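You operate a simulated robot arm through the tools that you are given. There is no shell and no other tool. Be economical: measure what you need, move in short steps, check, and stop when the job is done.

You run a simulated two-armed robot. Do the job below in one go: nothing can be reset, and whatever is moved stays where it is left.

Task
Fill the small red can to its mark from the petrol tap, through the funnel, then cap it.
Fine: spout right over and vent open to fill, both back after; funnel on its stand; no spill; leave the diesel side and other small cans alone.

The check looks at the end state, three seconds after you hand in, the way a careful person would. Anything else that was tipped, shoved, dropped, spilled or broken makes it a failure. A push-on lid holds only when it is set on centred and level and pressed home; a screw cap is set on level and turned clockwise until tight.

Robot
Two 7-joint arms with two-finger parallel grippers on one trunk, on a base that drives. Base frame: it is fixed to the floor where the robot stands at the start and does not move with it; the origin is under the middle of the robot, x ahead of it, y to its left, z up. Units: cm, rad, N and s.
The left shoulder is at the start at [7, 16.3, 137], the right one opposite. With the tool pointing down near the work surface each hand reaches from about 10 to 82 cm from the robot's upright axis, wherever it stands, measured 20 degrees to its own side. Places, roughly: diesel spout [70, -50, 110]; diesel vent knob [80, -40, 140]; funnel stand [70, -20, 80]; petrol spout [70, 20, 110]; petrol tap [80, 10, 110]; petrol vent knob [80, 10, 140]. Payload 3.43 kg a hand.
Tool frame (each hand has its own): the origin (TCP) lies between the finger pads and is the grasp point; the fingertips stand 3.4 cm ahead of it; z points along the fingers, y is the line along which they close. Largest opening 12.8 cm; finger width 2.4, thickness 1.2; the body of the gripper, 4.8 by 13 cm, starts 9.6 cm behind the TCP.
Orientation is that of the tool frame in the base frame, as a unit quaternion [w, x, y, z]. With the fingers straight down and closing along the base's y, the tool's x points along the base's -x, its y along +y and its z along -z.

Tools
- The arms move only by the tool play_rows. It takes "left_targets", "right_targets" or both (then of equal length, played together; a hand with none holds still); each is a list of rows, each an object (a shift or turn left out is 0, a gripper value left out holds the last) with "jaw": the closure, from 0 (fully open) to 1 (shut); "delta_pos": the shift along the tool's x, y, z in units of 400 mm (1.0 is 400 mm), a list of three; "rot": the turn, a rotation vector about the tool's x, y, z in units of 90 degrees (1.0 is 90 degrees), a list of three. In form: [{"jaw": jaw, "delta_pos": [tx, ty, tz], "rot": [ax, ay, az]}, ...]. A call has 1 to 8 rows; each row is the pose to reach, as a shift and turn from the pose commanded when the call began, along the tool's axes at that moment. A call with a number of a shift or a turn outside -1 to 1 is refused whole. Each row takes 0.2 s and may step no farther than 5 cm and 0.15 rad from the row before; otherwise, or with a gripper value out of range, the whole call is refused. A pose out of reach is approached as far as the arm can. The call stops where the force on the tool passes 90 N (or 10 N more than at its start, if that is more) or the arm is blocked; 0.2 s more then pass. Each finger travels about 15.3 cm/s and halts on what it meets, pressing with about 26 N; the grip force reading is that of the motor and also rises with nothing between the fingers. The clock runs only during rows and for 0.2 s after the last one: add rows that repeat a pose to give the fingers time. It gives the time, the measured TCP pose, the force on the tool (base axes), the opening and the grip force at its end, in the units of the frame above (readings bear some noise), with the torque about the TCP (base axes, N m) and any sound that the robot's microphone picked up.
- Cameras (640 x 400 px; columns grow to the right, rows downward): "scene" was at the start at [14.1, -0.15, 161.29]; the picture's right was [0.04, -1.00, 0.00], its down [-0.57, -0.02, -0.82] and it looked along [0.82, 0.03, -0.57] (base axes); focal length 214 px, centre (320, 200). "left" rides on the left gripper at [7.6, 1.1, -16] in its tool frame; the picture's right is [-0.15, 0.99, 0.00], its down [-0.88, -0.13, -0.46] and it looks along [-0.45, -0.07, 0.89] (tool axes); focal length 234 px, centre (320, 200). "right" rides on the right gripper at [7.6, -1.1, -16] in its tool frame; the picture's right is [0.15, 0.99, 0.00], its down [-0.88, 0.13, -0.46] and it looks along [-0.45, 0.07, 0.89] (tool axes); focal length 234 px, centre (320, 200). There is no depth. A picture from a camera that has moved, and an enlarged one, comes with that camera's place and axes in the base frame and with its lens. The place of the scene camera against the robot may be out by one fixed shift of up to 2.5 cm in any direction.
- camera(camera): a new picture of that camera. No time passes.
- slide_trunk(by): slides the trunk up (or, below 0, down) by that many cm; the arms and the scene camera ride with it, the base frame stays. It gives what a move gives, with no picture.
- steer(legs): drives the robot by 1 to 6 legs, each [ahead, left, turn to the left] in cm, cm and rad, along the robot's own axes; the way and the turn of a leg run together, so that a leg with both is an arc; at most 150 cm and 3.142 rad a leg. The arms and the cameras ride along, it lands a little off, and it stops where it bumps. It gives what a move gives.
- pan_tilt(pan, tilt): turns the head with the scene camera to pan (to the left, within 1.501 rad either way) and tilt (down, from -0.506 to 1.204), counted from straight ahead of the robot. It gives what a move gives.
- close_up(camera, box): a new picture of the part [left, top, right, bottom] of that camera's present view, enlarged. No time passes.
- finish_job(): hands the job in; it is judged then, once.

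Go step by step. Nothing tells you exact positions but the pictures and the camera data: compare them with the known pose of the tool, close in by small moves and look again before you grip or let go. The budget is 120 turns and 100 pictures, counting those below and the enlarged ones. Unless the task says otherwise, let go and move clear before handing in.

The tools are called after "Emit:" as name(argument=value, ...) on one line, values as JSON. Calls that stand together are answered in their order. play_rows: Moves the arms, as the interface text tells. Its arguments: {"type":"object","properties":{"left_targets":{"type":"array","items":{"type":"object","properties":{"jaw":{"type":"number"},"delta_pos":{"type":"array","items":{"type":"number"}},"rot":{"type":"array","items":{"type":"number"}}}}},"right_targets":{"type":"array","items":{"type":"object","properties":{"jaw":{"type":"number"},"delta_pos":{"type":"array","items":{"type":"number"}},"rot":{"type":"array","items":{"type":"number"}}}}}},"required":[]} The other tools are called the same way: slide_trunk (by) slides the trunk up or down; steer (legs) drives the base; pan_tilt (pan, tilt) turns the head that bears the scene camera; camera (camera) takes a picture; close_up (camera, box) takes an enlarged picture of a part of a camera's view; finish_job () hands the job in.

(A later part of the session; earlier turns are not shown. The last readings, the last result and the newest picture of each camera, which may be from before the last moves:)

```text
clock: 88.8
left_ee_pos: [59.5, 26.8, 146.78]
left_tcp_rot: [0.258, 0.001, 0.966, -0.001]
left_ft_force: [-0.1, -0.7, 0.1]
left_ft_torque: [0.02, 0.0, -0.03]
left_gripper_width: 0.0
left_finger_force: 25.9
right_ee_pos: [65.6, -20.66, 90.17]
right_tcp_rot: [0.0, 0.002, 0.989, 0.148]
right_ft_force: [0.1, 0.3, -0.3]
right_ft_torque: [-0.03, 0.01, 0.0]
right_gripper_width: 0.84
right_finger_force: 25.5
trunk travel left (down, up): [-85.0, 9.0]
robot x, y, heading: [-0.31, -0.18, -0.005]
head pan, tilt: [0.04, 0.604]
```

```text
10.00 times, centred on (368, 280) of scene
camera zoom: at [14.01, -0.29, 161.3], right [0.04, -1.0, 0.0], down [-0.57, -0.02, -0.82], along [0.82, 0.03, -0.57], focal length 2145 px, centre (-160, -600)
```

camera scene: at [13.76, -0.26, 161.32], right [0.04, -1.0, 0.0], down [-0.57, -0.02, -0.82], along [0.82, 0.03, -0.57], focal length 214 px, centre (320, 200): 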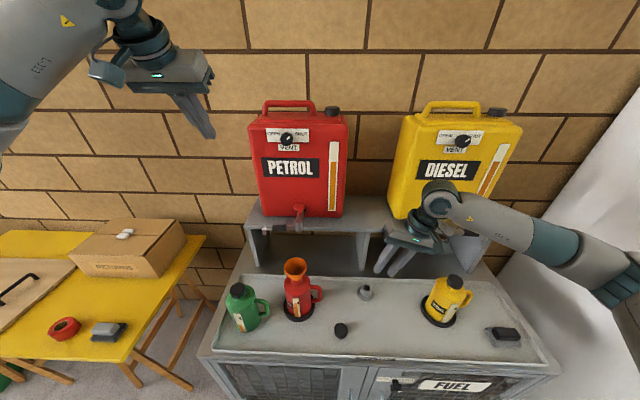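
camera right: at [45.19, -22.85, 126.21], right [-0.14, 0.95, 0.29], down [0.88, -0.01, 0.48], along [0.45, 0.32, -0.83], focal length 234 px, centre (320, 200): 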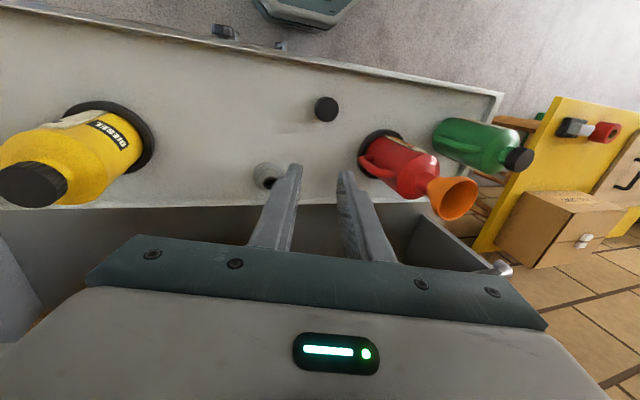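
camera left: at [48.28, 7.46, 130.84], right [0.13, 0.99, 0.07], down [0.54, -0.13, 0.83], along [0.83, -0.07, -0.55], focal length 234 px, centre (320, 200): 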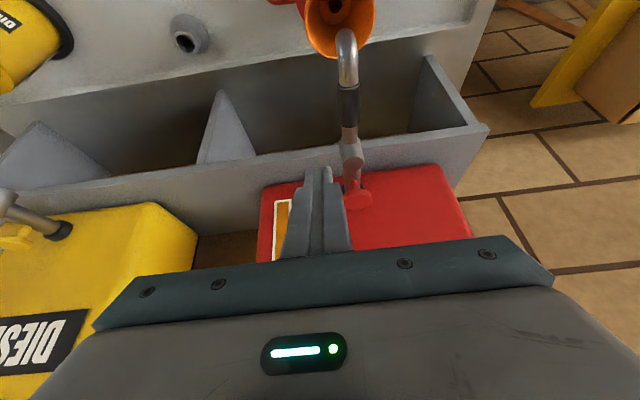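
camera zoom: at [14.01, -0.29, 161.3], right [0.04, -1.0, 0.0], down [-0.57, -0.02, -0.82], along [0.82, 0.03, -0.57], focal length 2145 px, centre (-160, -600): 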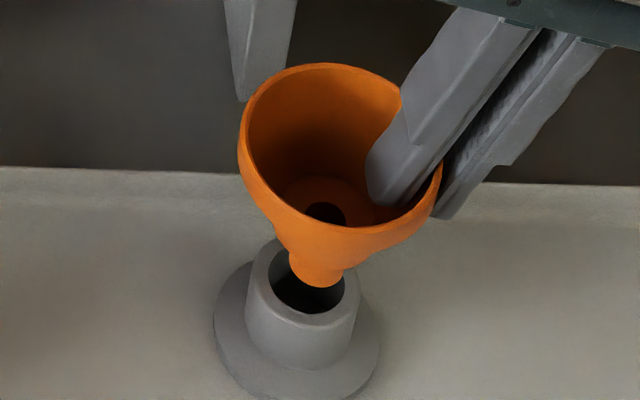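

The stem is about 0.4 cm toward the robot and 0.1–0.2 cm right of the hole. I correct and lower 1.2 cm.

Emit:
play_rows(right_targets=[{"delta_pos": [-0.01, 0.003, 0.001]}, {"delta_pos": [-0.01, -0.006, 0.03]}])

Emit:
close_up(camera="scene", box=[344, 265, 392, 295])

```text
clock: 89.4
left_ee_pos: [59.57, 26.79, 146.67]
left_tcp_rot: [0.259, 0.001, 0.966, 0.0]
left_ft_force: [0.6, -0.6, 0.8]
left_ft_torque: [-0.01, -0.02, 0.0]
left_gripper_width: 0.0
left_finger_force: 25.7
right_ee_pos: [66.12, -20.35, 88.9]
right_tcp_rot: [0.001, 0.003, 0.989, 0.147]
right_ft_force: [0.1, -0.2, -0.8]
right_ft_torque: [-0.04, 0.0, 0.01]
right_gripper_width: 0.86
right_finger_force: 26.4
trunk travel left (down, up): [-85.0, 9.0]
robot x, y, heading: [-0.18, -0.07, -0.005]
head pan, tilt: [0.04, 0.604]
```

```text
13.33 times, centred on (368, 280) of scene
camera zoom: at [14.02, -0.27, 161.29], right [0.04, -1.0, 0.0], down [-0.57, -0.02, -0.82], along [0.82, 0.03, -0.57], focal length 2860 px, centre (-320, -867)
```

zoom: 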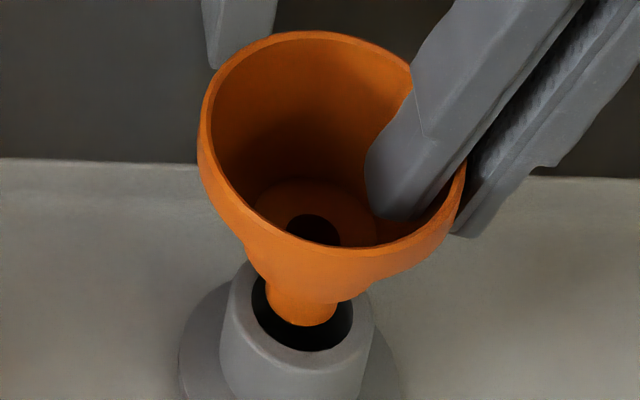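

The stem is centred in the hole. I lower further in small steps.

Emit:
play_rows(right_targets=[{"delta_pos": [0.002, -0.0037, 0.012]}, {"delta_pos": [0.003, -0.0073, 0.024]}, {"delta_pos": [0.003, -0.011, 0.036]}, {"delta_pos": [0.003, -0.0146, 0.048]}])

Emit:
play_rows(right_targets=[{"delta_pos": [0, -0.0018, 0.006]}, {"delta_pos": [0, -0.0036, 0.012]}])

```text
clock: 90.4
left_ee_pos: [59.49, 26.79, 146.78]
left_tcp_rot: [0.259, 0.001, 0.966, -0.002]
left_ft_force: [0.7, 0.6, 0.4]
left_ft_torque: [-0.05, -0.04, 0.01]
left_gripper_width: 0.0
left_finger_force: 26.2
right_ee_pos: [65.83, -20.51, 86.73]
right_tcp_rot: [0.001, 0.002, 0.989, 0.149]
right_ft_force: [-0.4, -0.2, -0.6]
right_ft_torque: [0.0, -0.02, 0.03]
right_gripper_width: 0.83
right_finger_force: 26.5
trunk travel left (down, up): [-85.0, 9.0]
robot x, y, heading: [-0.21, -0.03, -0.005]
head pan, tilt: [0.04, 0.604]
```

```text
clock: 91.0
left_ee_pos: [59.57, 26.86, 146.77]
left_tcp_rot: [0.259, 0.001, 0.966, -0.001]
left_ft_force: [-0.4, -0.9, 0.6]
left_ft_torque: [0.01, 0.02, 0.0]
left_gripper_width: 0.0
left_finger_force: 26.1
right_ee_pos: [65.93, -20.4, 86.41]
right_tcp_rot: [0.0, 0.003, 0.989, 0.149]
right_ft_force: [0.0, 0.8, -0.9]
right_ft_torque: [-0.03, 0.02, 0.0]
right_gripper_width: 0.85
right_finger_force: 26.0
trunk travel left (down, up): [-85.0, 9.0]
robot x, y, heading: [-0.14, -0.16, -0.001]
head pan, tilt: [0.04, 0.604]
```

Emit:
play_rows(right_targets=[{"delta_pos": [0, -0.0022, 0.007]}, {"delta_pos": [0, -0.0036, 0.012]}])

```text
clock: 91.6
left_ee_pos: [59.49, 26.76, 146.92]
left_tcp_rot: [0.259, 0.001, 0.966, -0.001]
left_ft_force: [-0.2, -0.3, -0.2]
left_ft_torque: [-0.02, -0.02, -0.03]
left_gripper_width: 0.0
left_finger_force: 26.0
right_ee_pos: [65.96, -20.4, 86.0]
right_tcp_rot: [0.0, 0.002, 0.989, 0.149]
right_ft_force: [1.0, -1.4, 1.3]
right_ft_torque: [0.03, -0.01, -0.02]
right_gripper_width: 0.84
right_finger_force: 25.6
trunk travel left (down, up): [-85.0, 9.0]
robot x, y, heading: [0.0, -0.16, -0.004]
head pan, tilt: [0.04, 0.604]
```

Emit:
play_rows(right_targets=[{"delta_pos": [0, -0.0015, 0.005]}, {"delta_pos": [0, -0.003, 0.01]}])

Emit:
close_up(camera="scene", box=[344, 265, 392, 295])

```text
clock: 92.2
left_ee_pos: [59.16, 26.87, 146.97]
left_tcp_rot: [0.259, 0.001, 0.966, -0.002]
left_ft_force: [-0.4, -0.1, -0.1]
left_ft_torque: [0.03, -0.03, 0.04]
left_gripper_width: 0.02
left_finger_force: 26.3
right_ee_pos: [65.98, -20.45, 85.8]
right_tcp_rot: [0.003, 0.003, 0.989, 0.149]
right_ft_force: [0.1, -3.8, 21.8]
right_ft_torque: [0.53, 0.39, 0.09]
right_gripper_width: 0.85
right_finger_force: 25.8
trunk travel left (down, up): [-85.0, 9.0]
robot x, y, heading: [0.09, 0.22, -0.005]
head pan, tilt: [0.04, 0.604]
```

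```text
13.33 times, centred on (368, 280) of scene
camera zoom: at [13.66, -0.25, 161.36], right [0.04, -1.0, 0.0], down [-0.57, -0.02, -0.82], along [0.82, 0.03, -0.57], focal length 2860 px, centre (-320, -867)
```

zoom: 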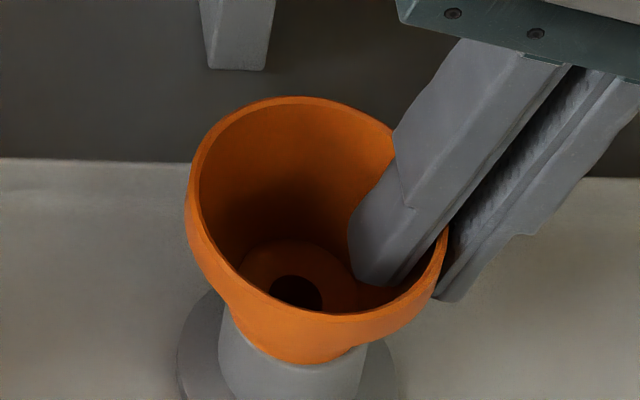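

The funnel is seated in its stand (22 N). I ease off, open, withdraw, straighten the hand and go over the cap.

Emit:
play_rows(right_targets=[{"delta_pos": [0, 0.001, -0.0035], "jaw": 1}, {"delta_pos": [0, 0.001, -0.0035], "jaw": 0.88}, {"delta_pos": [0, 0.001, -0.0035], "jaw": 0.78}, {"delta_pos": [0, 0.001, -0.0035], "jaw": 0.76}])

Emit:
play_rows(right_targets=[{"delta_pos": [0, 0, -0.08]}, {"delta_pos": [0, 0, -0.19]}, {"delta_pos": [0, 0, -0.3]}, {"delta_pos": [0.079, 0.084, -0.262], "rot": [0.05, 0, 0]}, {"delta_pos": [0.158, 0.168, -0.224], "rot": [0.1, 0, 0]}, {"delta_pos": [0.237, 0.252, -0.186], "rot": [0.15, 0, 0], "jaw": 0.35}, {"delta_pos": [0.316, 0.336, -0.148], "rot": [0.189, 0, 0]}, {"delta_pos": [0.395, 0.42, -0.11], "rot": [0.189, 0, 0]}])

Emit:
camera(camera="right")

Emit:
close_up(camera="scene", box=[280, 250, 440, 350])

```text
clock: 93.2
left_ee_pos: [59.49, 26.81, 146.83]
left_tcp_rot: [0.259, 0.0, 0.966, 0.0]
left_ft_force: [0.0, 0.4, 0.9]
left_ft_torque: [-0.02, 0.01, -0.02]
left_gripper_width: 0.0
left_finger_force: 26.2
right_ee_pos: [65.93, -20.36, 85.66]
right_tcp_rot: [0.0, 0.002, 0.989, 0.148]
right_ft_force: [-0.8, -0.4, -0.4]
right_ft_torque: [0.01, 0.02, 0.03]
right_gripper_width: 3.07
right_finger_force: 0.1
trunk travel left (down, up): [-85.0, 9.0]
robot x, y, heading: [-0.41, -0.15, -0.005]
head pan, tilt: [0.04, 0.604]
```

```text
clock: 95.0
left_ee_pos: [59.4, 26.88, 146.83]
left_tcp_rot: [0.259, 0.001, 0.966, -0.002]
left_ft_force: [-0.1, -0.6, 0.1]
left_ft_torque: [-0.02, -0.02, 0.0]
left_gripper_width: 0.0
left_finger_force: 26.2
right_ee_pos: [50.49, -5.2, 94.59]
right_tcp_rot: [0.0, 0.002, 1.0, -0.001]
right_ft_force: [0.3, 0.5, -0.6]
right_ft_torque: [-0.03, -0.01, -0.03]
right_gripper_width: 8.3
right_finger_force: 0.0
trunk travel left (down, up): [-85.0, 9.0]
robot x, y, heading: [0.12, -0.59, -0.007]
head pan, tilt: [0.04, 0.604]
```

```text
11 pictures are left
camera right: at [42.87, -6.18, 110.7], right [-0.14, 0.99, 0.0], down [0.88, 0.13, 0.46], along [0.45, 0.06, -0.89], focal length 234 px, centre (320, 200)
```

right: 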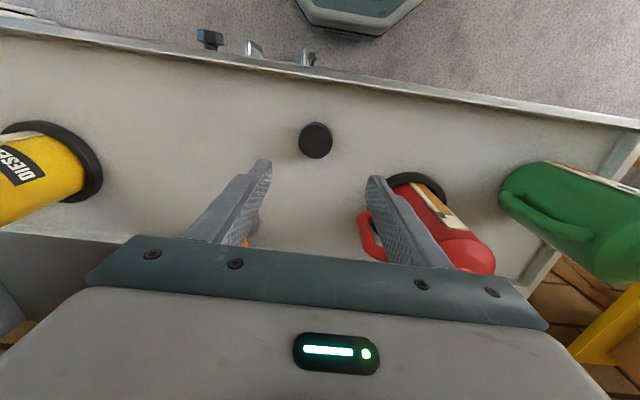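

```text
4.00 times, centred on (360, 300) of scene
camera zoom: at [13.96, -0.09, 161.3], right [0.04, -1.0, 0.0], down [-0.57, -0.02, -0.82], along [0.82, 0.03, -0.57], focal length 858 px, centre (160, -200)
```

zoom: 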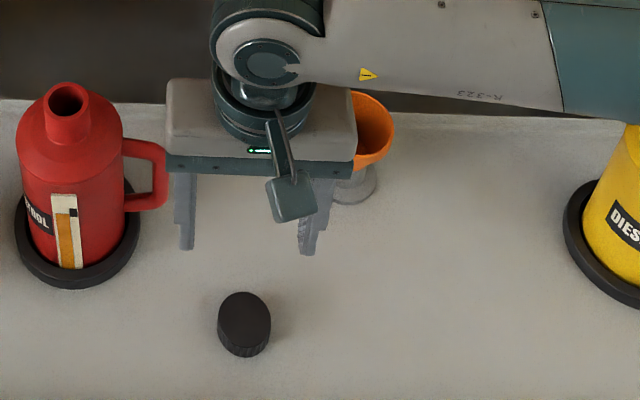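

The cap is at [49.9, -5.9], about 4.5 cm wide. I lower around it and close.

Emit:
play_rows(right_targets=[{"delta_pos": [0.004, -0.005, 0.1]}, {"delta_pos": [0.008, -0.01, 0.2]}, {"delta_pos": [0.0125, -0.016, 0.29]}, {"delta_pos": [0.0125, -0.016, 0.345]}])

Emit:
camera(camera="right")

```text
clock: 96.0
left_ee_pos: [59.42, 26.9, 146.69]
left_tcp_rot: [0.258, 0.0, 0.966, -0.001]
left_ft_force: [0.6, 0.1, 0.2]
left_ft_torque: [0.0, 0.01, 0.0]
left_gripper_width: 0.0
left_finger_force: 26.1
right_ee_pos: [49.78, -6.24, 81.06]
right_tcp_rot: [0.0, 0.002, 1.0, -0.001]
right_ft_force: [0.0, 1.1, 0.0]
right_ft_torque: [0.0, 0.02, 0.02]
right_gripper_width: 8.34
right_finger_force: 0.0
trunk travel left (down, up): [-85.0, 9.0]
robot x, y, heading: [-0.18, -0.42, -0.002]
head pan, tilt: [0.04, 0.604]
```

```text
9 pictures are left
camera right: at [42.18, -7.21, 97.06], right [-0.14, 0.99, 0.0], down [0.88, 0.13, 0.46], along [0.45, 0.07, -0.89], focal length 234 px, centre (320, 200)
```

right: 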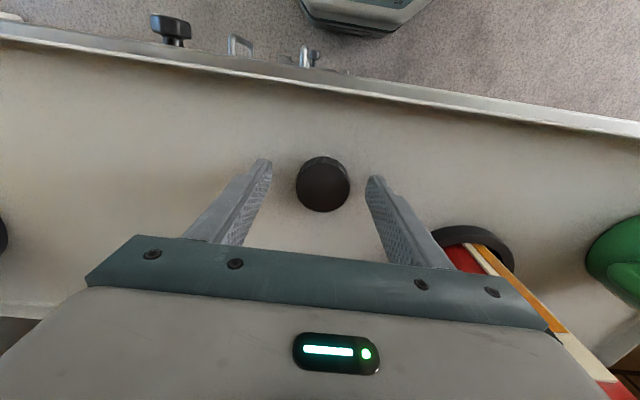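

Centred in x; I shift 0.4 cm left and close on the cap.

Emit:
play_rows(right_targets=[{"delta_pos": [0, 0.01, 0.005], "jaw": 0.45}, {"delta_pos": [0, 0.01, 0.005], "jaw": 0.6}, {"delta_pos": [0, 0.01, 0.005], "jaw": 0.8}, {"delta_pos": [0, 0.01, 0.005], "jaw": 0.8}])

Emit:
play_rows(right_targets=[{"delta_pos": [0, 0, -0.05]}, {"delta_pos": [0, 0, -0.15]}, {"delta_pos": [0, 0, -0.27]}, {"delta_pos": [0, 0, -0.39]}, {"delta_pos": [0, 0, -0.51]}, {"delta_pos": [0, 0, -0.6]}])

```text
clock: 97.0
left_ee_pos: [59.57, 26.74, 146.74]
left_tcp_rot: [0.259, 0.0, 0.966, -0.002]
left_ft_force: [-0.3, 0.8, 0.3]
left_ft_torque: [-0.02, -0.01, 0.0]
left_gripper_width: 0.01
left_finger_force: 25.4
right_ee_pos: [49.83, -5.66, 80.93]
right_tcp_rot: [0.001, 0.003, 1.0, 0.0]
right_ft_force: [1.1, 1.1, 0.3]
right_ft_torque: [-0.01, -0.02, 0.03]
right_gripper_width: 4.5
right_finger_force: 25.9
trunk travel left (down, up): [-85.0, 9.0]
robot x, y, heading: [-0.12, -0.09, -0.009]
head pan, tilt: [0.04, 0.604]
```

```text
clock: 98.4
left_ee_pos: [59.52, 26.81, 146.73]
left_tcp_rot: [0.258, 0.0, 0.966, -0.001]
left_ft_force: [-0.9, 0.1, -0.4]
left_ft_torque: [-0.01, -0.04, 0.03]
left_gripper_width: 0.0
left_finger_force: 25.9
right_ee_pos: [49.45, -5.84, 104.96]
right_tcp_rot: [0.0, 0.003, 1.0, 0.0]
right_ft_force: [-0.6, -0.4, -0.3]
right_ft_torque: [0.01, 0.0, -0.01]
right_gripper_width: 4.5
right_finger_force: 26.2
trunk travel left (down, up): [-85.0, 9.0]
robot x, y, heading: [-0.03, -0.26, -0.004]
head pan, tilt: [0.04, 0.604]
```

Cap held (4.5 cm). I carry it over the can mouth, pre-turning the hand counter-clockwise to leave room for screwing.

Emit:
play_rows(right_targets=[{"delta_pos": [-0.03, 0.05, 0], "rot": [0, 0, -0.09]}, {"delta_pos": [-0.06, 0.1, 0], "rot": [0, 0, -0.18]}, {"delta_pos": [-0.09, 0.15, 0], "rot": [0, 0, -0.27]}, {"delta_pos": [-0.12, 0.2, 0], "rot": [0, 0, -0.36]}, {"delta_pos": [-0.15, 0.25, 0], "rot": [0, 0, -0.45]}, {"delta_pos": [-0.18, 0.3, 0], "rot": [0, 0, -0.54]}, {"delta_pos": [-0.21, 0.35, 0], "rot": [0, 0, -0.63]}, {"delta_pos": [-0.24, 0.399, 0], "rot": [0, 0, -0.72]}])

Emit:
close_up(camera="scene", box=[256, 225, 352, 285])

```text
clock: 100.2
left_ee_pos: [59.6, 27.06, 146.81]
left_tcp_rot: [0.259, 0.001, 0.966, -0.002]
left_ft_force: [0.7, 0.1, -0.6]
left_ft_torque: [-0.01, 0.03, 0.03]
left_gripper_width: 0.01
left_finger_force: 26.2
right_ee_pos: [59.51, 10.22, 104.84]
right_tcp_rot: [-0.001, -0.535, 0.845, 0.0]
right_ft_force: [-0.3, -0.6, 0.3]
right_ft_torque: [0.0, 0.01, 0.0]
right_gripper_width: 4.53
right_finger_force: 26.0
trunk travel left (down, up): [-85.0, 9.0]
robot x, y, heading: [0.18, -0.09, -0.002]
head pan, tilt: [0.04, 0.604]
```

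```text
6.67 times, centred on (304, 255) of scene
camera zoom: at [14.01, -0.1, 161.29], right [0.04, -1.0, 0.0], down [-0.57, -0.02, -0.82], along [0.82, 0.03, -0.57], focal length 1430 px, centre (427, -167)
```

zoom: 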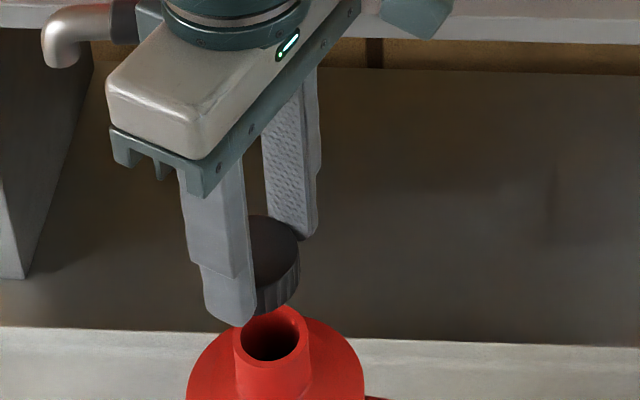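

The cap looks about 0.25 cm too far left. I correct and lower to just above the neck for a closer look.

Emit:
play_rows(right_targets=[{"delta_pos": [0.0057, -0.0027, 0.045]}, {"delta_pos": [0.0057, -0.0027, 0.085]}])

Emit:
close_up(camera="scene", box=[272, 248, 320, 278])

Emit:
close_up(camera="left", box=[160, 0, 400, 150])

```text
clock: 100.8
left_ee_pos: [59.55, 26.79, 146.83]
left_tcp_rot: [0.259, 0.001, 0.966, -0.003]
left_ft_force: [-0.4, 0.8, -0.2]
left_ft_torque: [0.01, 0.05, 0.03]
left_gripper_width: 0.01
left_finger_force: 26.3
right_ee_pos: [59.42, 9.97, 101.31]
right_tcp_rot: [0.0, -0.534, 0.846, 0.0]
right_ft_force: [0.1, 0.8, 0.1]
right_ft_torque: [-0.02, 0.04, 0.0]
right_gripper_width: 4.51
right_finger_force: 25.7
trunk travel left (down, up): [-85.0, 9.0]
robot x, y, heading: [-0.09, -0.17, -0.004]
head pan, tilt: [0.04, 0.604]
```

```text
13.33 times, centred on (296, 263) of scene
camera zoom: at [14.03, -0.18, 161.29], right [0.04, -1.0, 0.0], down [-0.57, -0.02, -0.82], along [0.82, 0.03, -0.57], focal length 2860 px, centre (640, -640)
```

zoom: 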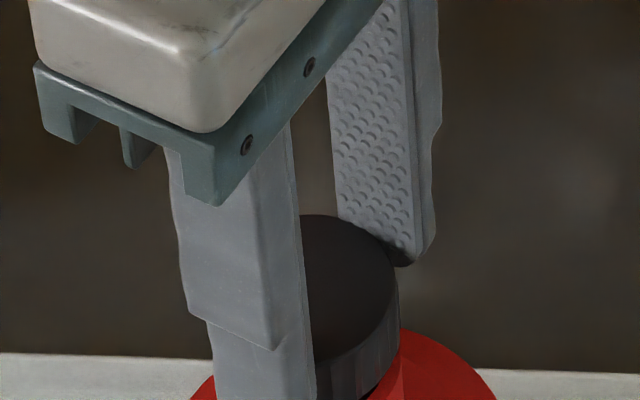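

```text
2.67 times, centred on (280, 75) of left
camera zoom: at [44.95, 28.17, 156.9], right [0.13, 0.99, 0.07], down [0.54, -0.13, 0.83], along [0.83, -0.07, -0.55], focal length 624 px, centre (427, 533)
```

zoom: 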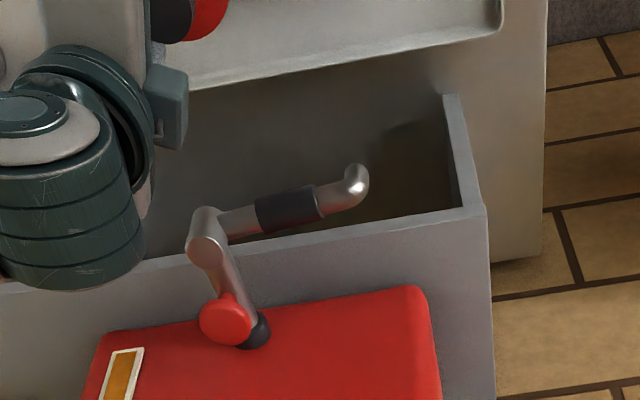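

x is aligned; the cap is still about 0.35 cm left. I correct, then lower to contact.

Emit:
play_rows(right_targets=[{"delta_pos": [0.0079, -0.0037, 0]}, {"delta_pos": [0.0079, -0.0037, 0.012]}])

Emit:
close_up(camera="scene", box=[276, 252, 324, 282])

```text
clock: 101.4
left_ee_pos: [59.57, 26.93, 146.77]
left_tcp_rot: [0.259, 0.001, 0.966, -0.002]
left_ft_force: [-1.3, 0.3, -0.7]
left_ft_torque: [0.03, -0.01, 0.02]
left_gripper_width: 0.0
left_finger_force: 26.0
right_ee_pos: [59.41, 9.59, 100.85]
right_tcp_rot: [0.0, -0.533, 0.846, 0.0]
right_ft_force: [0.9, 1.6, -0.2]
right_ft_torque: [-0.02, -0.01, 0.0]
right_gripper_width: 4.53
right_finger_force: 25.5
trunk travel left (down, up): [-85.0, 9.0]
robot x, y, heading: [-0.07, -0.27, -0.005]
head pan, tilt: [0.04, 0.604]
```

```text
13.33 times, centred on (300, 267) of scene
camera zoom: at [14.02, -0.21, 161.29], right [0.04, -1.0, 0.0], down [-0.57, -0.02, -0.82], along [0.82, 0.03, -0.57], focal length 2860 px, centre (587, -693)
```

zoom: 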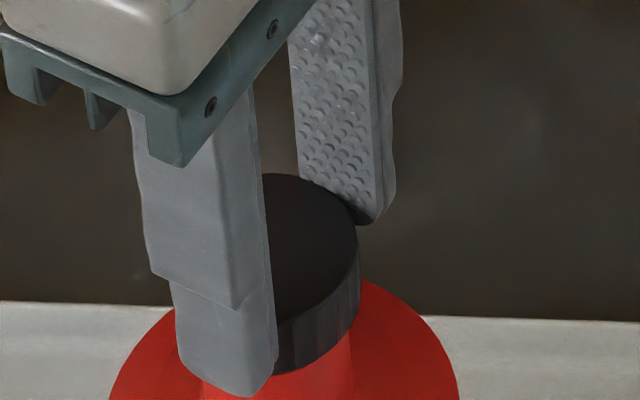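

The cap is now aligned with the neck. I lower to contact.

Emit:
play_rows(right_targets=[{"delta_pos": [0, 0, 0.006]}, {"delta_pos": [0, 0, 0.012]}])

```text
clock: 102.0
left_ee_pos: [59.26, 26.67, 146.93]
left_tcp_rot: [0.26, 0.001, 0.966, -0.001]
left_ft_force: [0.8, 0.6, -0.1]
left_ft_torque: [0.0, 0.0, 0.03]
left_gripper_width: 0.0
left_finger_force: 26.1
right_ee_pos: [59.41, 9.57, 100.52]
right_tcp_rot: [0.002, -0.534, 0.846, 0.0]
right_ft_force: [1.7, -0.6, 15.2]
right_ft_torque: [-0.02, 0.13, 0.0]
right_gripper_width: 4.5
right_finger_force: 26.2
trunk travel left (down, up): [-85.0, 9.0]
robot x, y, heading: [-0.23, 0.14, -0.006]
head pan, tilt: [0.04, 0.604]
```

Contact at 15 N. I turn clockwise with slight downward follow.

Emit:
play_rows(right_targets=[{"delta_pos": [0, 0, 0.0005], "rot": [0, 0, 0.09]}, {"delta_pos": [0, 0, 0.001], "rot": [0, 0, 0.18]}, {"delta_pos": [0, 0, 0.0015], "rot": [0, 0, 0.27]}, {"delta_pos": [0, 0, 0.002], "rot": [0, 0, 0.36]}, {"delta_pos": [0, 0, 0.0025], "rot": [0, 0, 0.45]}, {"delta_pos": [0, 0, 0.003], "rot": [0, 0, 0.54]}, {"delta_pos": [0, 0, 0.0035], "rot": [0, 0, 0.63]}, {"delta_pos": [0, 0, 0.004], "rot": [0, 0, 0.72]}])

```text
clock: 103.8
left_ee_pos: [59.14, 26.79, 146.99]
left_tcp_rot: [0.26, 0.002, 0.965, -0.002]
left_ft_force: [-0.2, -0.1, 0.3]
left_ft_torque: [0.04, 0.02, 0.03]
left_gripper_width: 0.0
left_finger_force: 26.3
right_ee_pos: [59.03, 9.55, 100.33]
right_tcp_rot: [0.001, 0.004, 1.0, 0.0]
right_ft_force: [-6.8, 1.7, 23.9]
right_ft_torque: [0.46, 0.41, 0.1]
right_gripper_width: 4.51
right_finger_force: 25.7
trunk travel left (down, up): [-85.0, 9.0]
robot x, y, heading: [0.05, 0.15, -0.004]
head pan, tilt: [0.04, 0.604]
```

The force centre lies on the left/near side, suggesting the cap edge is resting on the neck rim: the neck centre is slightly left. I lift a little, shift, and test again.

Emit:
play_rows(right_targets=[{"delta_pos": [0, 0, -0.012]}, {"delta_pos": [0, 0.006, -0.012]}])

Emit:
close_up(camera="scene", box=[276, 252, 324, 282])

```text
clock: 104.4
left_ee_pos: [59.55, 26.79, 146.78]
left_tcp_rot: [0.26, 0.001, 0.966, -0.001]
left_ft_force: [0.1, -0.1, 0.9]
left_ft_torque: [0.03, 0.0, -0.04]
left_gripper_width: 0.0
left_finger_force: 25.8
right_ee_pos: [59.41, 9.72, 100.57]
right_tcp_rot: [0.0, 0.004, 1.0, 0.0]
right_ft_force: [0.3, 0.2, 0.6]
right_ft_torque: [0.0, -0.02, -0.04]
right_gripper_width: 4.51
right_finger_force: 26.3
trunk travel left (down, up): [-85.0, 9.0]
robot x, y, heading: [0.26, 0.17, -0.002]
head pan, tilt: [0.04, 0.604]
```

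```text
13.33 times, centred on (300, 267) of scene
camera zoom: at [14.0, -0.3, 161.27], right [0.04, -1.0, 0.0], down [-0.57, -0.02, -0.82], along [0.82, 0.03, -0.57], focal length 2860 px, centre (587, -693)
```

zoom: 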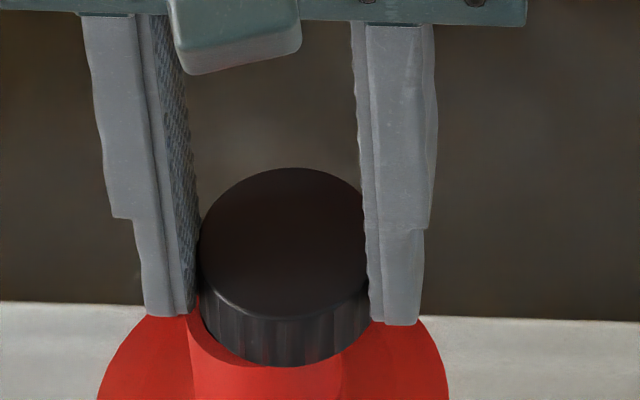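

Now it is clear: the cap sits about 0.5 cm right and 0.4 cm beyond the neck centre. I correct both and lower again.

Emit:
play_rows(right_targets=[{"delta_pos": [0.009, 0.0125, -0.003]}, {"delta_pos": [0.009, 0.0125, 0.006]}, {"delta_pos": [0.009, 0.0125, 0.012]}])

```text
clock: 105.2
left_ee_pos: [59.25, 26.7, 146.9]
left_tcp_rot: [0.258, 0.001, 0.966, -0.001]
left_ft_force: [-0.1, -0.1, 0.0]
left_ft_torque: [0.01, 0.01, 0.0]
left_gripper_width: 0.02
left_finger_force: 26.2
right_ee_pos: [59.01, 10.2, 100.29]
right_tcp_rot: [0.0, 0.002, 1.0, 0.001]
right_ft_force: [0.9, -2.6, 10.7]
right_ft_torque: [0.1, -0.15, -0.01]
right_gripper_width: 4.51
right_finger_force: 26.3
trunk travel left (down, up): [-85.0, 9.0]
robot x, y, heading: [-0.18, -0.25, -0.004]
head pan, tilt: [0.04, 0.604]
```

Emit:
close_up(camera="scene", box=[276, 252, 324, 282])

```text
13.33 times, centred on (300, 267) of scene
camera zoom: at [13.82, -0.3, 161.33], right [0.04, -1.0, 0.0], down [-0.57, -0.02, -0.82], along [0.82, 0.03, -0.57], focal length 2860 px, centre (587, -693)
```

zoom: 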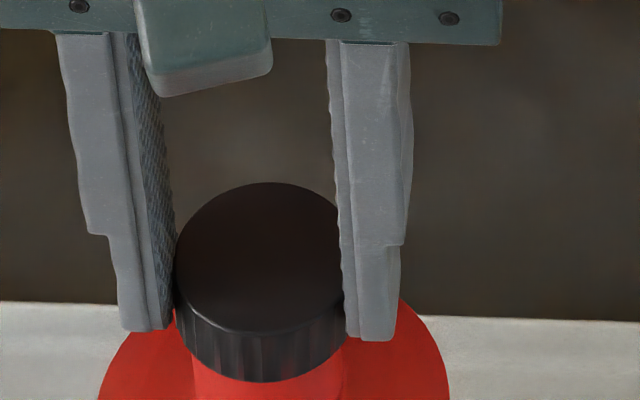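

Cap and neck are now concentric within about 1 mm. I nudge 0.1 cm right and turn clockwise again with slight press.

Emit:
play_rows(right_targets=[{"delta_pos": [0, -0.003, 0.001], "rot": [0, 0, 0.09]}, {"delta_pos": [0, -0.003, 0.002], "rot": [0, 0, 0.18]}, {"delta_pos": [0, -0.003, 0.003], "rot": [0, 0, 0.27]}, {"delta_pos": [0, -0.003, 0.004], "rot": [0, 0, 0.36]}, {"delta_pos": [0, -0.003, 0.005], "rot": [0, 0, 0.45]}, {"delta_pos": [0, -0.003, 0.006], "rot": [0, 0, 0.54]}])

```text
clock: 106.6
left_ee_pos: [59.57, 26.7, 146.78]
left_tcp_rot: [0.259, 0.001, 0.966, -0.002]
left_ft_force: [0.0, -0.5, -0.6]
left_ft_torque: [0.03, -0.03, -0.04]
left_gripper_width: 0.0
left_finger_force: 26.2
right_ee_pos: [59.02, 10.18, 100.03]
right_tcp_rot: [0.0, 0.414, 0.91, 0.0]
right_ft_force: [0.1, 1.9, 0.9]
right_ft_torque: [0.06, -0.04, 0.0]
right_gripper_width: 4.51
right_finger_force: 26.1
trunk travel left (down, up): [-85.0, 9.0]
robot x, y, heading: [0.1, -0.54, 0.001]
head pan, tilt: [0.04, 0.604]
```

The force dropped as the cap descended, so it is engaging. I keep turning and following down.

Emit:
play_rows(right_targets=[{"delta_pos": [0, 0, 0.001], "rot": [0, 0, 0.09]}, {"delta_pos": [0, 0, 0.002], "rot": [0, 0, 0.18]}, {"delta_pos": [0, 0, 0.003], "rot": [0, 0, 0.27]}, {"delta_pos": [0, 0, 0.004], "rot": [0, 0, 0.36]}, {"delta_pos": [0, 0, 0.005], "rot": [0, 0, 0.45]}])

```text
clock: 107.8
left_ee_pos: [59.58, 26.86, 146.8]
left_tcp_rot: [0.258, 0.0, 0.966, -0.001]
left_ft_force: [0.0, 0.6, 0.3]
left_ft_torque: [0.0, 0.0, 0.0]
left_gripper_width: 0.0
left_finger_force: 26.0
right_ee_pos: [58.95, 10.17, 99.73]
right_tcp_rot: [0.001, 0.704, 0.71, 0.0]
right_ft_force: [1.0, 0.9, 0.8]
right_ft_torque: [0.03, -0.07, 0.03]
right_gripper_width: 4.52
right_finger_force: 25.7
trunk travel left (down, up): [-85.0, 9.0]
robot x, y, heading: [-0.23, 0.18, 0.001]
head pan, tilt: [0.04, 0.604]
```

It keeps sinking freely over the neck. I lower until it bears again.

Emit:
play_rows(right_targets=[{"delta_pos": [0, 0, 0.008]}, {"delta_pos": [0, 0, 0.015]}])

```text
clock: 108.4
left_ee_pos: [59.42, 26.79, 146.89]
left_tcp_rot: [0.259, 0.0, 0.966, -0.002]
left_ft_force: [0.0, 0.9, -0.5]
left_ft_torque: [0.04, -0.01, -0.03]
left_gripper_width: 0.01
left_finger_force: 26.1
right_ee_pos: [59.05, 10.13, 99.14]
right_tcp_rot: [0.0, 0.703, 0.711, 0.002]
right_ft_force: [1.3, 1.5, 5.7]
right_ft_torque: [0.02, -0.02, 0.03]
right_gripper_width: 4.5
right_finger_force: 25.5
trunk travel left (down, up): [-85.0, 9.0]
robot x, y, heading: [-0.11, -0.19, -0.005]
head pan, tilt: [0.04, 0.604]
```

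Bearing at z = 99.15 (thread start). I turn further clockwise with light press.

Emit:
play_rows(right_targets=[{"delta_pos": [0, 0, 0.001], "rot": [0, 0, 0.09]}, {"delta_pos": [0, 0, 0.002], "rot": [0, 0, 0.18]}, {"delta_pos": [0, 0, 0.003], "rot": [0, 0, 0.27]}, {"delta_pos": [0, 0, 0.004], "rot": [0, 0, 0.36]}])

```text
clock: 109.4
left_ee_pos: [59.3, 26.78, 146.88]
left_tcp_rot: [0.259, 0.001, 0.966, -0.002]
left_ft_force: [-0.3, -0.4, -0.5]
left_ft_torque: [0.0, 0.0, -0.01]
left_gripper_width: 0.0
left_finger_force: 26.6
right_ee_pos: [59.13, 10.15, 99.25]
right_tcp_rot: [0.0, 0.874, 0.486, 0.001]
right_ft_force: [6.0, 3.7, 17.5]
right_ft_torque: [0.39, -0.61, -0.03]
right_gripper_width: 4.51
right_finger_force: 26.1
trunk travel left (down, up): [-85.0, 9.0]
robot x, y, heading: [-0.31, -0.24, 0.004]
head pan, tilt: [0.04, 0.604]
```

Turning stays free while my press grew lopsided. I relax the press slightly and turn further to see if it draws down.

Emit:
play_rows(right_targets=[{"delta_pos": [0, 0, -0.003]}, {"delta_pos": [0, 0, -0.003], "rot": [0, 0, 0.09]}, {"delta_pos": [0, 0, -0.003], "rot": [0, 0, 0.18]}, {"delta_pos": [0, 0, -0.003], "rot": [0, 0, 0.27]}, {"delta_pos": [0, 0, -0.003], "rot": [0, 0, 0.36]}])

```text
clock: 110.6
left_ee_pos: [59.48, 26.74, 146.83]
left_tcp_rot: [0.259, 0.002, 0.966, -0.002]
left_ft_force: [0.0, 0.1, -0.4]
left_ft_torque: [0.02, 0.02, -0.01]
left_gripper_width: 0.0
left_finger_force: 25.9
right_ee_pos: [58.93, 10.32, 99.18]
right_tcp_rot: [0.0, 0.975, 0.222, 0.0]
right_ft_force: [5.9, 1.2, 14.7]
right_ft_torque: [0.24, -0.55, -0.02]
right_gripper_width: 4.52
right_finger_force: 25.8
trunk travel left (down, up): [-85.0, 9.0]
robot x, y, heading: [0.15, -0.06, -0.007]
head pan, tilt: [0.04, 0.604]
```

The cap dropped 1.35 cm in all and now bears hard. I look at how it sits.

Emit:
close_up(camera="scene", box=[276, 254, 324, 284])

```text
13.33 times, centred on (300, 269) of scene
camera zoom: at [13.92, -0.25, 161.3], right [0.04, -1.0, 0.0], down [-0.57, -0.02, -0.82], along [0.82, 0.03, -0.57], focal length 2860 px, centre (587, -720)
```

zoom: 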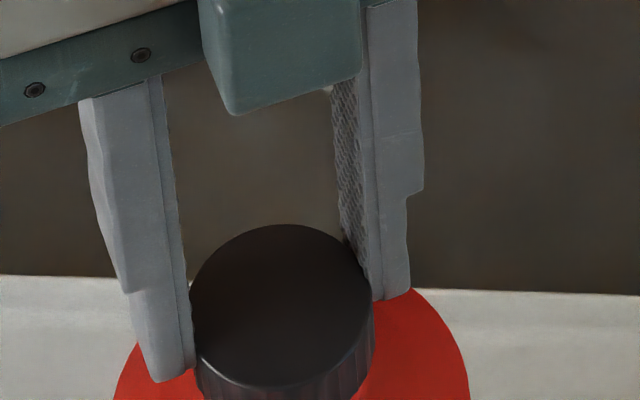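

The cap sits concentric and low, its top about at the rim, so it is bottomed or at a push-fit. I press straight down harder and listen/feel for a click.

Emit:
play_rows(right_targets=[{"delta_pos": [0.002, 0.0, 0.006]}, {"delta_pos": [0.002, 0.0, 0.012]}])

```text
clock: 111.2
left_ee_pos: [59.39, 26.76, 146.93]
left_tcp_rot: [0.26, 0.001, 0.966, -0.001]
left_ft_force: [0.2, 0.5, -0.5]
left_ft_torque: [0.04, 0.0, 0.0]
left_gripper_width: 0.0
left_finger_force: 26.2
right_ee_pos: [59.07, 10.17, 98.82]
right_tcp_rot: [0.0, 0.975, 0.223, 0.002]
right_ft_force: [7.4, -1.5, 27.9]
right_ft_torque: [-0.32, -0.03, 0.0]
right_gripper_width: 4.54
right_finger_force: 25.9
trunk travel left (down, up): [-85.0, 9.0]
robot x, y, heading: [0.23, 0.19, -0.008]
head pan, tilt: [0.04, 0.604]
```

I can't tell whether it is tight; I'll ratchet: release, turn the hand back, regrip and turn clockwise again, watching the torque.

Emit:
play_rows(right_targets=[{"delta_pos": [0, 0, -0.01]}, {"delta_pos": [0, 0, -0.012], "jaw": 0.6}, {"delta_pos": [0, 0, -0.012], "jaw": 0.5}, {"delta_pos": [0, 0, -0.012], "jaw": 0.5}])

Emit:
play_rows(right_targets=[{"rot": [0, 0, -0.09]}, {"rot": [0, 0, -0.18]}, {"rot": [0, 0, -0.27]}, {"rot": [0, 0, -0.36]}, {"rot": [0, 0, -0.45]}, {"rot": [0, 0, -0.54]}, {"rot": [0, 0, -0.63]}, {"rot": [0, 0, -0.72]}])

Emit:
play_rows(right_targets=[{"rot": [0, 0, -0.09]}, {"rot": [0, 0, -0.18]}, {"rot": [0, 0, -0.27]}, {"rot": [0, 0, -0.36]}, {"rot": [0, 0, -0.45]}, {"rot": [0, 0, -0.54]}, {"rot": [0, 0, -0.63]}, {"rot": [0, 0, -0.72]}])

Emit:
play_rows(right_targets=[{"rot": [0, 0, -0.09]}, {"rot": [0, 0, -0.18]}, {"rot": [0, 0, -0.27]}, {"rot": [0, 0, -0.36]}, {"rot": [0, 0, -0.45]}, {"rot": [0, 0, -0.54]}, {"rot": [0, 0, -0.63]}, {"rot": [0, 0, -0.72]}])

Emit:
play_rows(right_targets=[{"jaw": 0.62}, {"jaw": 0.8}, {"jaw": 0.8}])

Emit:
play_rows(right_targets=[{"rot": [0, 0, 0.09]}, {"rot": [0, 0, 0.18]}, {"rot": [0, 0, 0.27]}, {"rot": [0, 0, 0.36]}])

```text
clock: 112.2
left_ee_pos: [59.52, 26.78, 146.75]
left_tcp_rot: [0.259, 0.001, 0.966, -0.002]
left_ft_force: [0.2, -0.8, 0.3]
left_ft_torque: [-0.04, 0.0, 0.02]
left_gripper_width: 0.0
left_finger_force: 25.7
right_ee_pos: [59.08, 10.31, 98.88]
right_tcp_rot: [-0.001, 0.975, 0.223, 0.0]
right_ft_force: [0.4, 0.0, 0.1]
right_ft_torque: [-0.04, 0.02, 0.01]
right_gripper_width: 6.39
right_finger_force: 0.1
trunk travel left (down, up): [-85.0, 9.0]
robot x, y, heading: [0.02, 0.03, -0.002]
head pan, tilt: [0.04, 0.604]
```

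```text
clock: 114.0
left_ee_pos: [59.46, 26.86, 146.86]
left_tcp_rot: [0.259, 0.0, 0.966, -0.001]
left_ft_force: [-0.5, 0.9, -0.1]
left_ft_torque: [0.01, -0.03, 0.03]
left_gripper_width: 0.0
left_finger_force: 25.6
right_ee_pos: [59.03, 10.18, 99.27]
right_tcp_rot: [0.0, 0.702, 0.712, 0.0]
right_ft_force: [-0.2, -0.5, -0.4]
right_ft_torque: [0.03, 0.02, 0.04]
right_gripper_width: 6.35
right_finger_force: 0.0
trunk travel left (down, up): [-85.0, 9.0]
robot x, y, heading: [0.25, 0.01, -0.002]
head pan, tilt: [0.04, 0.604]
```

```text
clock: 115.8
left_ee_pos: [59.51, 26.75, 146.76]
left_tcp_rot: [0.259, 0.0, 0.966, -0.001]
left_ft_force: [-0.1, -0.5, 1.2]
left_ft_torque: [-0.03, -0.01, -0.04]
left_gripper_width: 0.0
left_finger_force: 25.7
right_ee_pos: [59.15, 10.12, 99.18]
right_tcp_rot: [0.0, 0.211, 0.977, 0.001]
right_ft_force: [-0.3, 0.5, -0.3]
right_ft_torque: [0.03, 0.02, 0.0]
right_gripper_width: 6.41
right_finger_force: 0.1
trunk travel left (down, up): [-85.0, 9.0]
robot x, y, heading: [0.05, 0.04, -0.006]
head pan, tilt: [0.04, 0.604]
```

```text
clock: 117.6
left_ee_pos: [59.52, 26.78, 146.83]
left_tcp_rot: [0.259, 0.001, 0.966, -0.002]
left_ft_force: [0.1, -0.2, 0.1]
left_ft_torque: [0.01, -0.03, 0.01]
left_gripper_width: 0.0
left_finger_force: 26.1
right_ee_pos: [59.05, 10.17, 99.16]
right_tcp_rot: [-0.001, -0.345, 0.939, 0.001]
right_ft_force: [-0.6, -0.3, -0.6]
right_ft_torque: [-0.03, 0.04, -0.01]
right_gripper_width: 6.44
right_finger_force: 0.0
trunk travel left (down, up): [-85.0, 9.0]
robot x, y, heading: [-0.22, 0.03, -0.003]
head pan, tilt: [0.04, 0.604]
```

```text
clock: 118.4
left_ee_pos: [59.42, 26.75, 146.78]
left_tcp_rot: [0.258, 0.001, 0.966, -0.002]
left_ft_force: [0.1, -0.7, -0.1]
left_ft_torque: [0.0, 0.01, 0.0]
left_gripper_width: 0.03
left_finger_force: 26.5
right_ee_pos: [59.22, 10.0, 99.12]
right_tcp_rot: [0.0, -0.344, 0.939, 0.0]
right_ft_force: [2.1, -1.6, 2.5]
right_ft_torque: [-0.17, -0.2, -0.02]
right_gripper_width: 4.56
right_finger_force: 26.3
trunk travel left (down, up): [-85.0, 9.0]
robot x, y, heading: [-0.35, -0.27, -0.005]
head pan, tilt: [0.04, 0.604]
```

```text
clock: 119.4
left_ee_pos: [59.59, 26.86, 146.81]
left_tcp_rot: [0.259, 0.0, 0.966, -0.001]
left_ft_force: [-0.7, 1.3, -0.7]
left_ft_torque: [-0.03, 0.01, 0.0]
left_gripper_width: 0.02
left_finger_force: 26.0
right_ee_pos: [59.23, 10.17, 99.16]
right_tcp_rot: [0.0, -0.067, 0.998, 0.0]
right_ft_force: [0.6, -0.8, -0.9]
right_ft_torque: [0.1, -0.06, 0.0]
right_gripper_width: 4.53
right_finger_force: 25.8
trunk travel left (down, up): [-85.0, 9.0]
robot x, y, heading: [-0.18, -0.15, -0.004]
head pan, tilt: [0.04, 0.604]
```

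No resistance yet. I keep turning clockwise, watching whether the cap pulls the hand down or torque builds.

Emit:
play_rows(right_targets=[{"rot": [0, 0, 0.09]}, {"rot": [0, 0, 0.18]}, {"rot": [0, 0, 0.27]}, {"rot": [0, 0, 0.36]}, {"rot": [0, 0, 0.45]}, {"rot": [0, 0, 0.54]}, {"rot": [0, 0, 0.63]}, {"rot": [0, 0, 0.72]}])

Emit:
play_rows(right_targets=[{"rot": [0, 0, 0.09]}, {"rot": [0, 0, 0.18]}, {"rot": [0, 0, 0.27]}, {"rot": [0, 0, 0.36]}, {"rot": [0, 0, 0.45]}, {"rot": [0, 0, 0.54]}, {"rot": [0, 0, 0.63]}, {"rot": [0, 0, 0.72]}])

```text
clock: 121.2
left_ee_pos: [59.62, 26.77, 146.66]
left_tcp_rot: [0.258, 0.002, 0.966, -0.003]
left_ft_force: [-0.6, 0.6, 0.5]
left_ft_torque: [-0.03, -0.01, 0.03]
left_gripper_width: 0.0
left_finger_force: 25.9
right_ee_pos: [59.28, 10.17, 99.14]
right_tcp_rot: [0.0, 0.478, 0.878, 0.0]
right_ft_force: [0.2, 0.4, -8.1]
right_ft_torque: [0.16, -0.25, 0.02]
right_gripper_width: 4.54
right_finger_force: 25.8
trunk travel left (down, up): [-85.0, 9.0]
robot x, y, heading: [-0.21, 0.18, -0.003]
head pan, tilt: [0.04, 0.604]
```

```text
clock: 123.0
left_ee_pos: [59.58, 26.9, 146.62]
left_tcp_rot: [0.258, 0.0, 0.966, -0.002]
left_ft_force: [0.4, 0.7, -1.3]
left_ft_torque: [0.01, 0.02, 0.0]
left_gripper_width: 0.0
left_finger_force: 26.2
right_ee_pos: [59.3, 10.1, 99.09]
right_tcp_rot: [-0.001, 0.874, 0.487, 0.0]
right_ft_force: [3.5, -0.2, -3.7]
right_ft_torque: [0.17, -0.62, 0.03]
right_gripper_width: 4.51
right_finger_force: 25.7
trunk travel left (down, up): [-85.0, 9.0]
robot x, y, heading: [-0.29, -0.26, 0.002]
head pan, tilt: [0.04, 0.604]
```

The cap is now pulling the hand down (-8 N): the thread is drawing. I follow down slightly, finish this stroke, and ratchet again.

Emit:
play_rows(right_targets=[{"delta_pos": [0, 0, 0.002], "rot": [0, 0, 0.09]}, {"delta_pos": [0, 0, 0.004], "rot": [0, 0, 0.18]}, {"delta_pos": [0, 0, 0.005], "rot": [0, 0, 0.27]}, {"delta_pos": [0, 0, 0.006], "rot": [0, 0, 0.36]}])

Emit:
play_rows(right_targets=[{"jaw": 0.6}, {"jaw": 0.5}, {"jaw": 0.5}])

Emit:
play_rows(right_targets=[{"rot": [0, 0, -0.09]}, {"rot": [0, 0, -0.18]}, {"rot": [0, 0, -0.27]}, {"rot": [0, 0, -0.36]}, {"rot": [0, 0, -0.45]}, {"rot": [0, 0, -0.54]}, {"rot": [0, 0, -0.63]}, {"rot": [0, 0, -0.72]}])

Emit:
play_rows(right_targets=[{"rot": [0, 0, -0.09]}, {"rot": [0, 0, -0.18]}, {"rot": [0, 0, -0.27]}, {"rot": [0, 0, -0.36]}, {"rot": [0, 0, -0.45]}, {"rot": [0, 0, -0.54]}, {"rot": [0, 0, -0.63]}, {"rot": [0, 0, -0.72]}])

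Emit:
play_rows(right_targets=[{"rot": [0, 0, -0.09]}, {"rot": [0, 0, -0.18]}, {"rot": [0, 0, -0.27]}, {"rot": [0, 0, -0.36]}, {"rot": [0, 0, -0.45]}, {"rot": [0, 0, -0.54]}, {"rot": [0, 0, -0.63]}, {"rot": [0, 0, -0.72]}])

Emit:
play_rows(right_targets=[{"jaw": 0.62}, {"jaw": 0.8}, {"jaw": 0.8}])

Emit:
play_rows(right_targets=[{"rot": [0, 0, 0.09]}, {"rot": [0, 0, 0.18]}, {"rot": [0, 0, 0.27]}, {"rot": [0, 0, 0.36]}, {"rot": [0, 0, 0.45]}, {"rot": [0, 0, 0.54]}])

```text
clock: 124.0
left_ee_pos: [59.54, 26.85, 146.81]
left_tcp_rot: [0.259, 0.001, 0.966, 0.0]
left_ft_force: [0.1, 0.9, 0.0]
left_ft_torque: [-0.03, 0.01, 0.02]
left_gripper_width: 0.0
left_finger_force: 26.0
right_ee_pos: [59.25, 10.08, 99.08]
right_tcp_rot: [-0.002, 0.975, 0.222, 0.001]
right_ft_force: [6.5, -0.2, 5.2]
right_ft_torque: [0.12, -0.77, 0.05]
right_gripper_width: 4.52
right_finger_force: 26.2
trunk travel left (down, up): [-85.0, 9.0]
robot x, y, heading: [0.02, -0.15, -0.006]
head pan, tilt: [0.04, 0.604]
```

```text
clock: 124.8
left_ee_pos: [59.42, 26.82, 146.8]
left_tcp_rot: [0.259, 0.0, 0.966, -0.002]
left_ft_force: [-0.1, -1.8, -0.8]
left_ft_torque: [-0.01, -0.02, -0.03]
left_gripper_width: 0.01
left_finger_force: 26.3
right_ee_pos: [59.24, 10.3, 98.84]
right_tcp_rot: [0.0, 0.975, 0.223, -0.001]
right_ft_force: [0.0, -0.4, -0.7]
right_ft_torque: [-0.01, 0.02, -0.01]
right_gripper_width: 6.39
right_finger_force: 0.0
trunk travel left (down, up): [-85.0, 9.0]
robot x, y, heading: [-0.01, -0.08, -0.002]
head pan, tilt: [0.04, 0.604]
```

```text
clock: 126.6
left_ee_pos: [59.51, 26.79, 146.87]
left_tcp_rot: [0.258, 0.001, 0.966, -0.002]
left_ft_force: [0.1, 0.1, 0.2]
left_ft_torque: [-0.03, 0.0, 0.01]
left_gripper_width: 0.01
left_finger_force: 25.8
right_ee_pos: [59.06, 10.23, 98.78]
right_tcp_rot: [0.0, 0.702, 0.712, 0.0]
right_ft_force: [-0.3, -0.1, 0.3]
right_ft_torque: [0.0, -0.01, 0.01]
right_gripper_width: 6.38
right_finger_force: 0.1
trunk travel left (down, up): [-85.0, 9.0]
robot x, y, heading: [-0.05, 0.14, -0.003]
head pan, tilt: [0.04, 0.604]
```

```text
clock: 128.4
left_ee_pos: [59.54, 26.93, 146.83]
left_tcp_rot: [0.259, 0.0, 0.966, -0.001]
left_ft_force: [-0.3, 0.2, -0.6]
left_ft_torque: [0.03, 0.02, 0.0]
left_gripper_width: 0.0
left_finger_force: 25.9
right_ee_pos: [59.18, 10.27, 98.92]
right_tcp_rot: [0.0, 0.212, 0.977, 0.001]
right_ft_force: [-0.9, 0.0, 0.3]
right_ft_torque: [0.02, 0.02, -0.03]
right_gripper_width: 6.4
right_finger_force: 0.2
trunk travel left (down, up): [-85.0, 9.0]
robot x, y, heading: [0.02, -0.05, -0.002]
head pan, tilt: [0.04, 0.604]
```

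```text
clock: 130.2
left_ee_pos: [59.54, 26.85, 146.74]
left_tcp_rot: [0.258, 0.0, 0.966, -0.002]
left_ft_force: [-0.7, 0.4, 0.0]
left_ft_torque: [0.03, -0.03, -0.02]
left_gripper_width: 0.0
left_finger_force: 25.8
right_ee_pos: [59.19, 10.19, 99.01]
right_tcp_rot: [0.0, -0.345, 0.938, 0.0]
right_ft_force: [-0.7, -1.1, 0.1]
right_ft_torque: [-0.03, -0.02, -0.01]
right_gripper_width: 6.41
right_finger_force: 0.0
trunk travel left (down, up): [-85.0, 9.0]
robot x, y, heading: [-0.45, -0.16, -0.003]
head pan, tilt: [0.04, 0.604]
```

```text
clock: 131.0
left_ee_pos: [59.57, 26.85, 146.67]
left_tcp_rot: [0.259, 0.002, 0.966, -0.001]
left_ft_force: [-0.1, -0.3, 0.1]
left_ft_torque: [0.01, -0.03, -0.01]
left_gripper_width: 0.0
left_finger_force: 26.2
right_ee_pos: [59.19, 10.18, 98.92]
right_tcp_rot: [0.0, -0.343, 0.939, 0.0]
right_ft_force: [1.2, -2.0, 0.8]
right_ft_torque: [-0.01, -0.07, 0.0]
right_gripper_width: 4.54
right_finger_force: 26.1
trunk travel left (down, up): [-85.0, 9.0]
robot x, y, heading: [0.19, -0.19, 0.0]
head pan, tilt: [0.04, 0.604]
```

```text
clock: 132.4
left_ee_pos: [59.52, 26.86, 146.82]
left_tcp_rot: [0.258, 0.0, 0.966, -0.002]
left_ft_force: [0.5, -0.1, 0.0]
left_ft_torque: [0.0, 0.02, -0.02]
left_gripper_width: 0.0
left_finger_force: 25.5
right_ee_pos: [59.05, 10.24, 98.96]
right_tcp_rot: [0.0, 0.075, 0.997, 0.001]
right_ft_force: [3.4, -0.4, -0.3]
right_ft_torque: [0.15, -0.47, 0.29]
right_gripper_width: 4.54
right_finger_force: 26.0
trunk travel left (down, up): [-85.0, 9.0]
robot x, y, heading: [-0.26, 0.01, -0.005]
head pan, tilt: [0.04, 0.604]
```

Torque has now built to 0.29 N·m: the cap is tightening. I turn a bit more.

Emit:
play_rows(right_targets=[{"rot": [0, 0, 0.09]}, {"rot": [0, 0, 0.18]}])

```text
clock: 133.0
left_ee_pos: [59.44, 26.84, 146.72]
left_tcp_rot: [0.259, 0.001, 0.966, -0.003]
left_ft_force: [-0.1, 0.3, 0.1]
left_ft_torque: [0.0, 0.03, -0.01]
left_gripper_width: 0.0
left_finger_force: 25.5
right_ee_pos: [59.07, 10.15, 98.92]
right_tcp_rot: [0.0, 0.214, 0.977, 0.0]
right_ft_force: [3.2, -2.0, 0.2]
right_ft_torque: [-0.07, -0.33, 0.22]
right_gripper_width: 4.53
right_finger_force: 25.9
trunk travel left (down, up): [-85.0, 9.0]
robot x, y, heading: [-0.1, 0.14, -0.005]
head pan, tilt: [0.04, 0.604]
```

Emit:
play_rows(right_targets=[{"rot": [0, 0, 0.09]}, {"rot": [0, 0, 0.18]}, {"rot": [0, 0, 0.27]}, {"rot": [0, 0, 0.36]}])

```text
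clock: 134.0
left_ee_pos: [59.55, 26.86, 146.86]
left_tcp_rot: [0.259, 0.001, 0.966, -0.001]
left_ft_force: [-0.1, 0.0, -0.5]
left_ft_torque: [0.01, 0.03, 0.02]
left_gripper_width: 0.0
left_finger_force: 25.7
right_ee_pos: [59.11, 10.24, 99.09]
right_tcp_rot: [0.0, 0.478, 0.878, 0.0]
right_ft_force: [0.6, -1.2, -0.8]
right_ft_torque: [0.11, 0.13, 0.18]
right_gripper_width: 4.56
right_finger_force: 25.3
trunk travel left (down, up): [-85.0, 9.0]
robot x, y, heading: [0.11, -0.28, -0.002]
head pan, tilt: [0.04, 0.604]
```

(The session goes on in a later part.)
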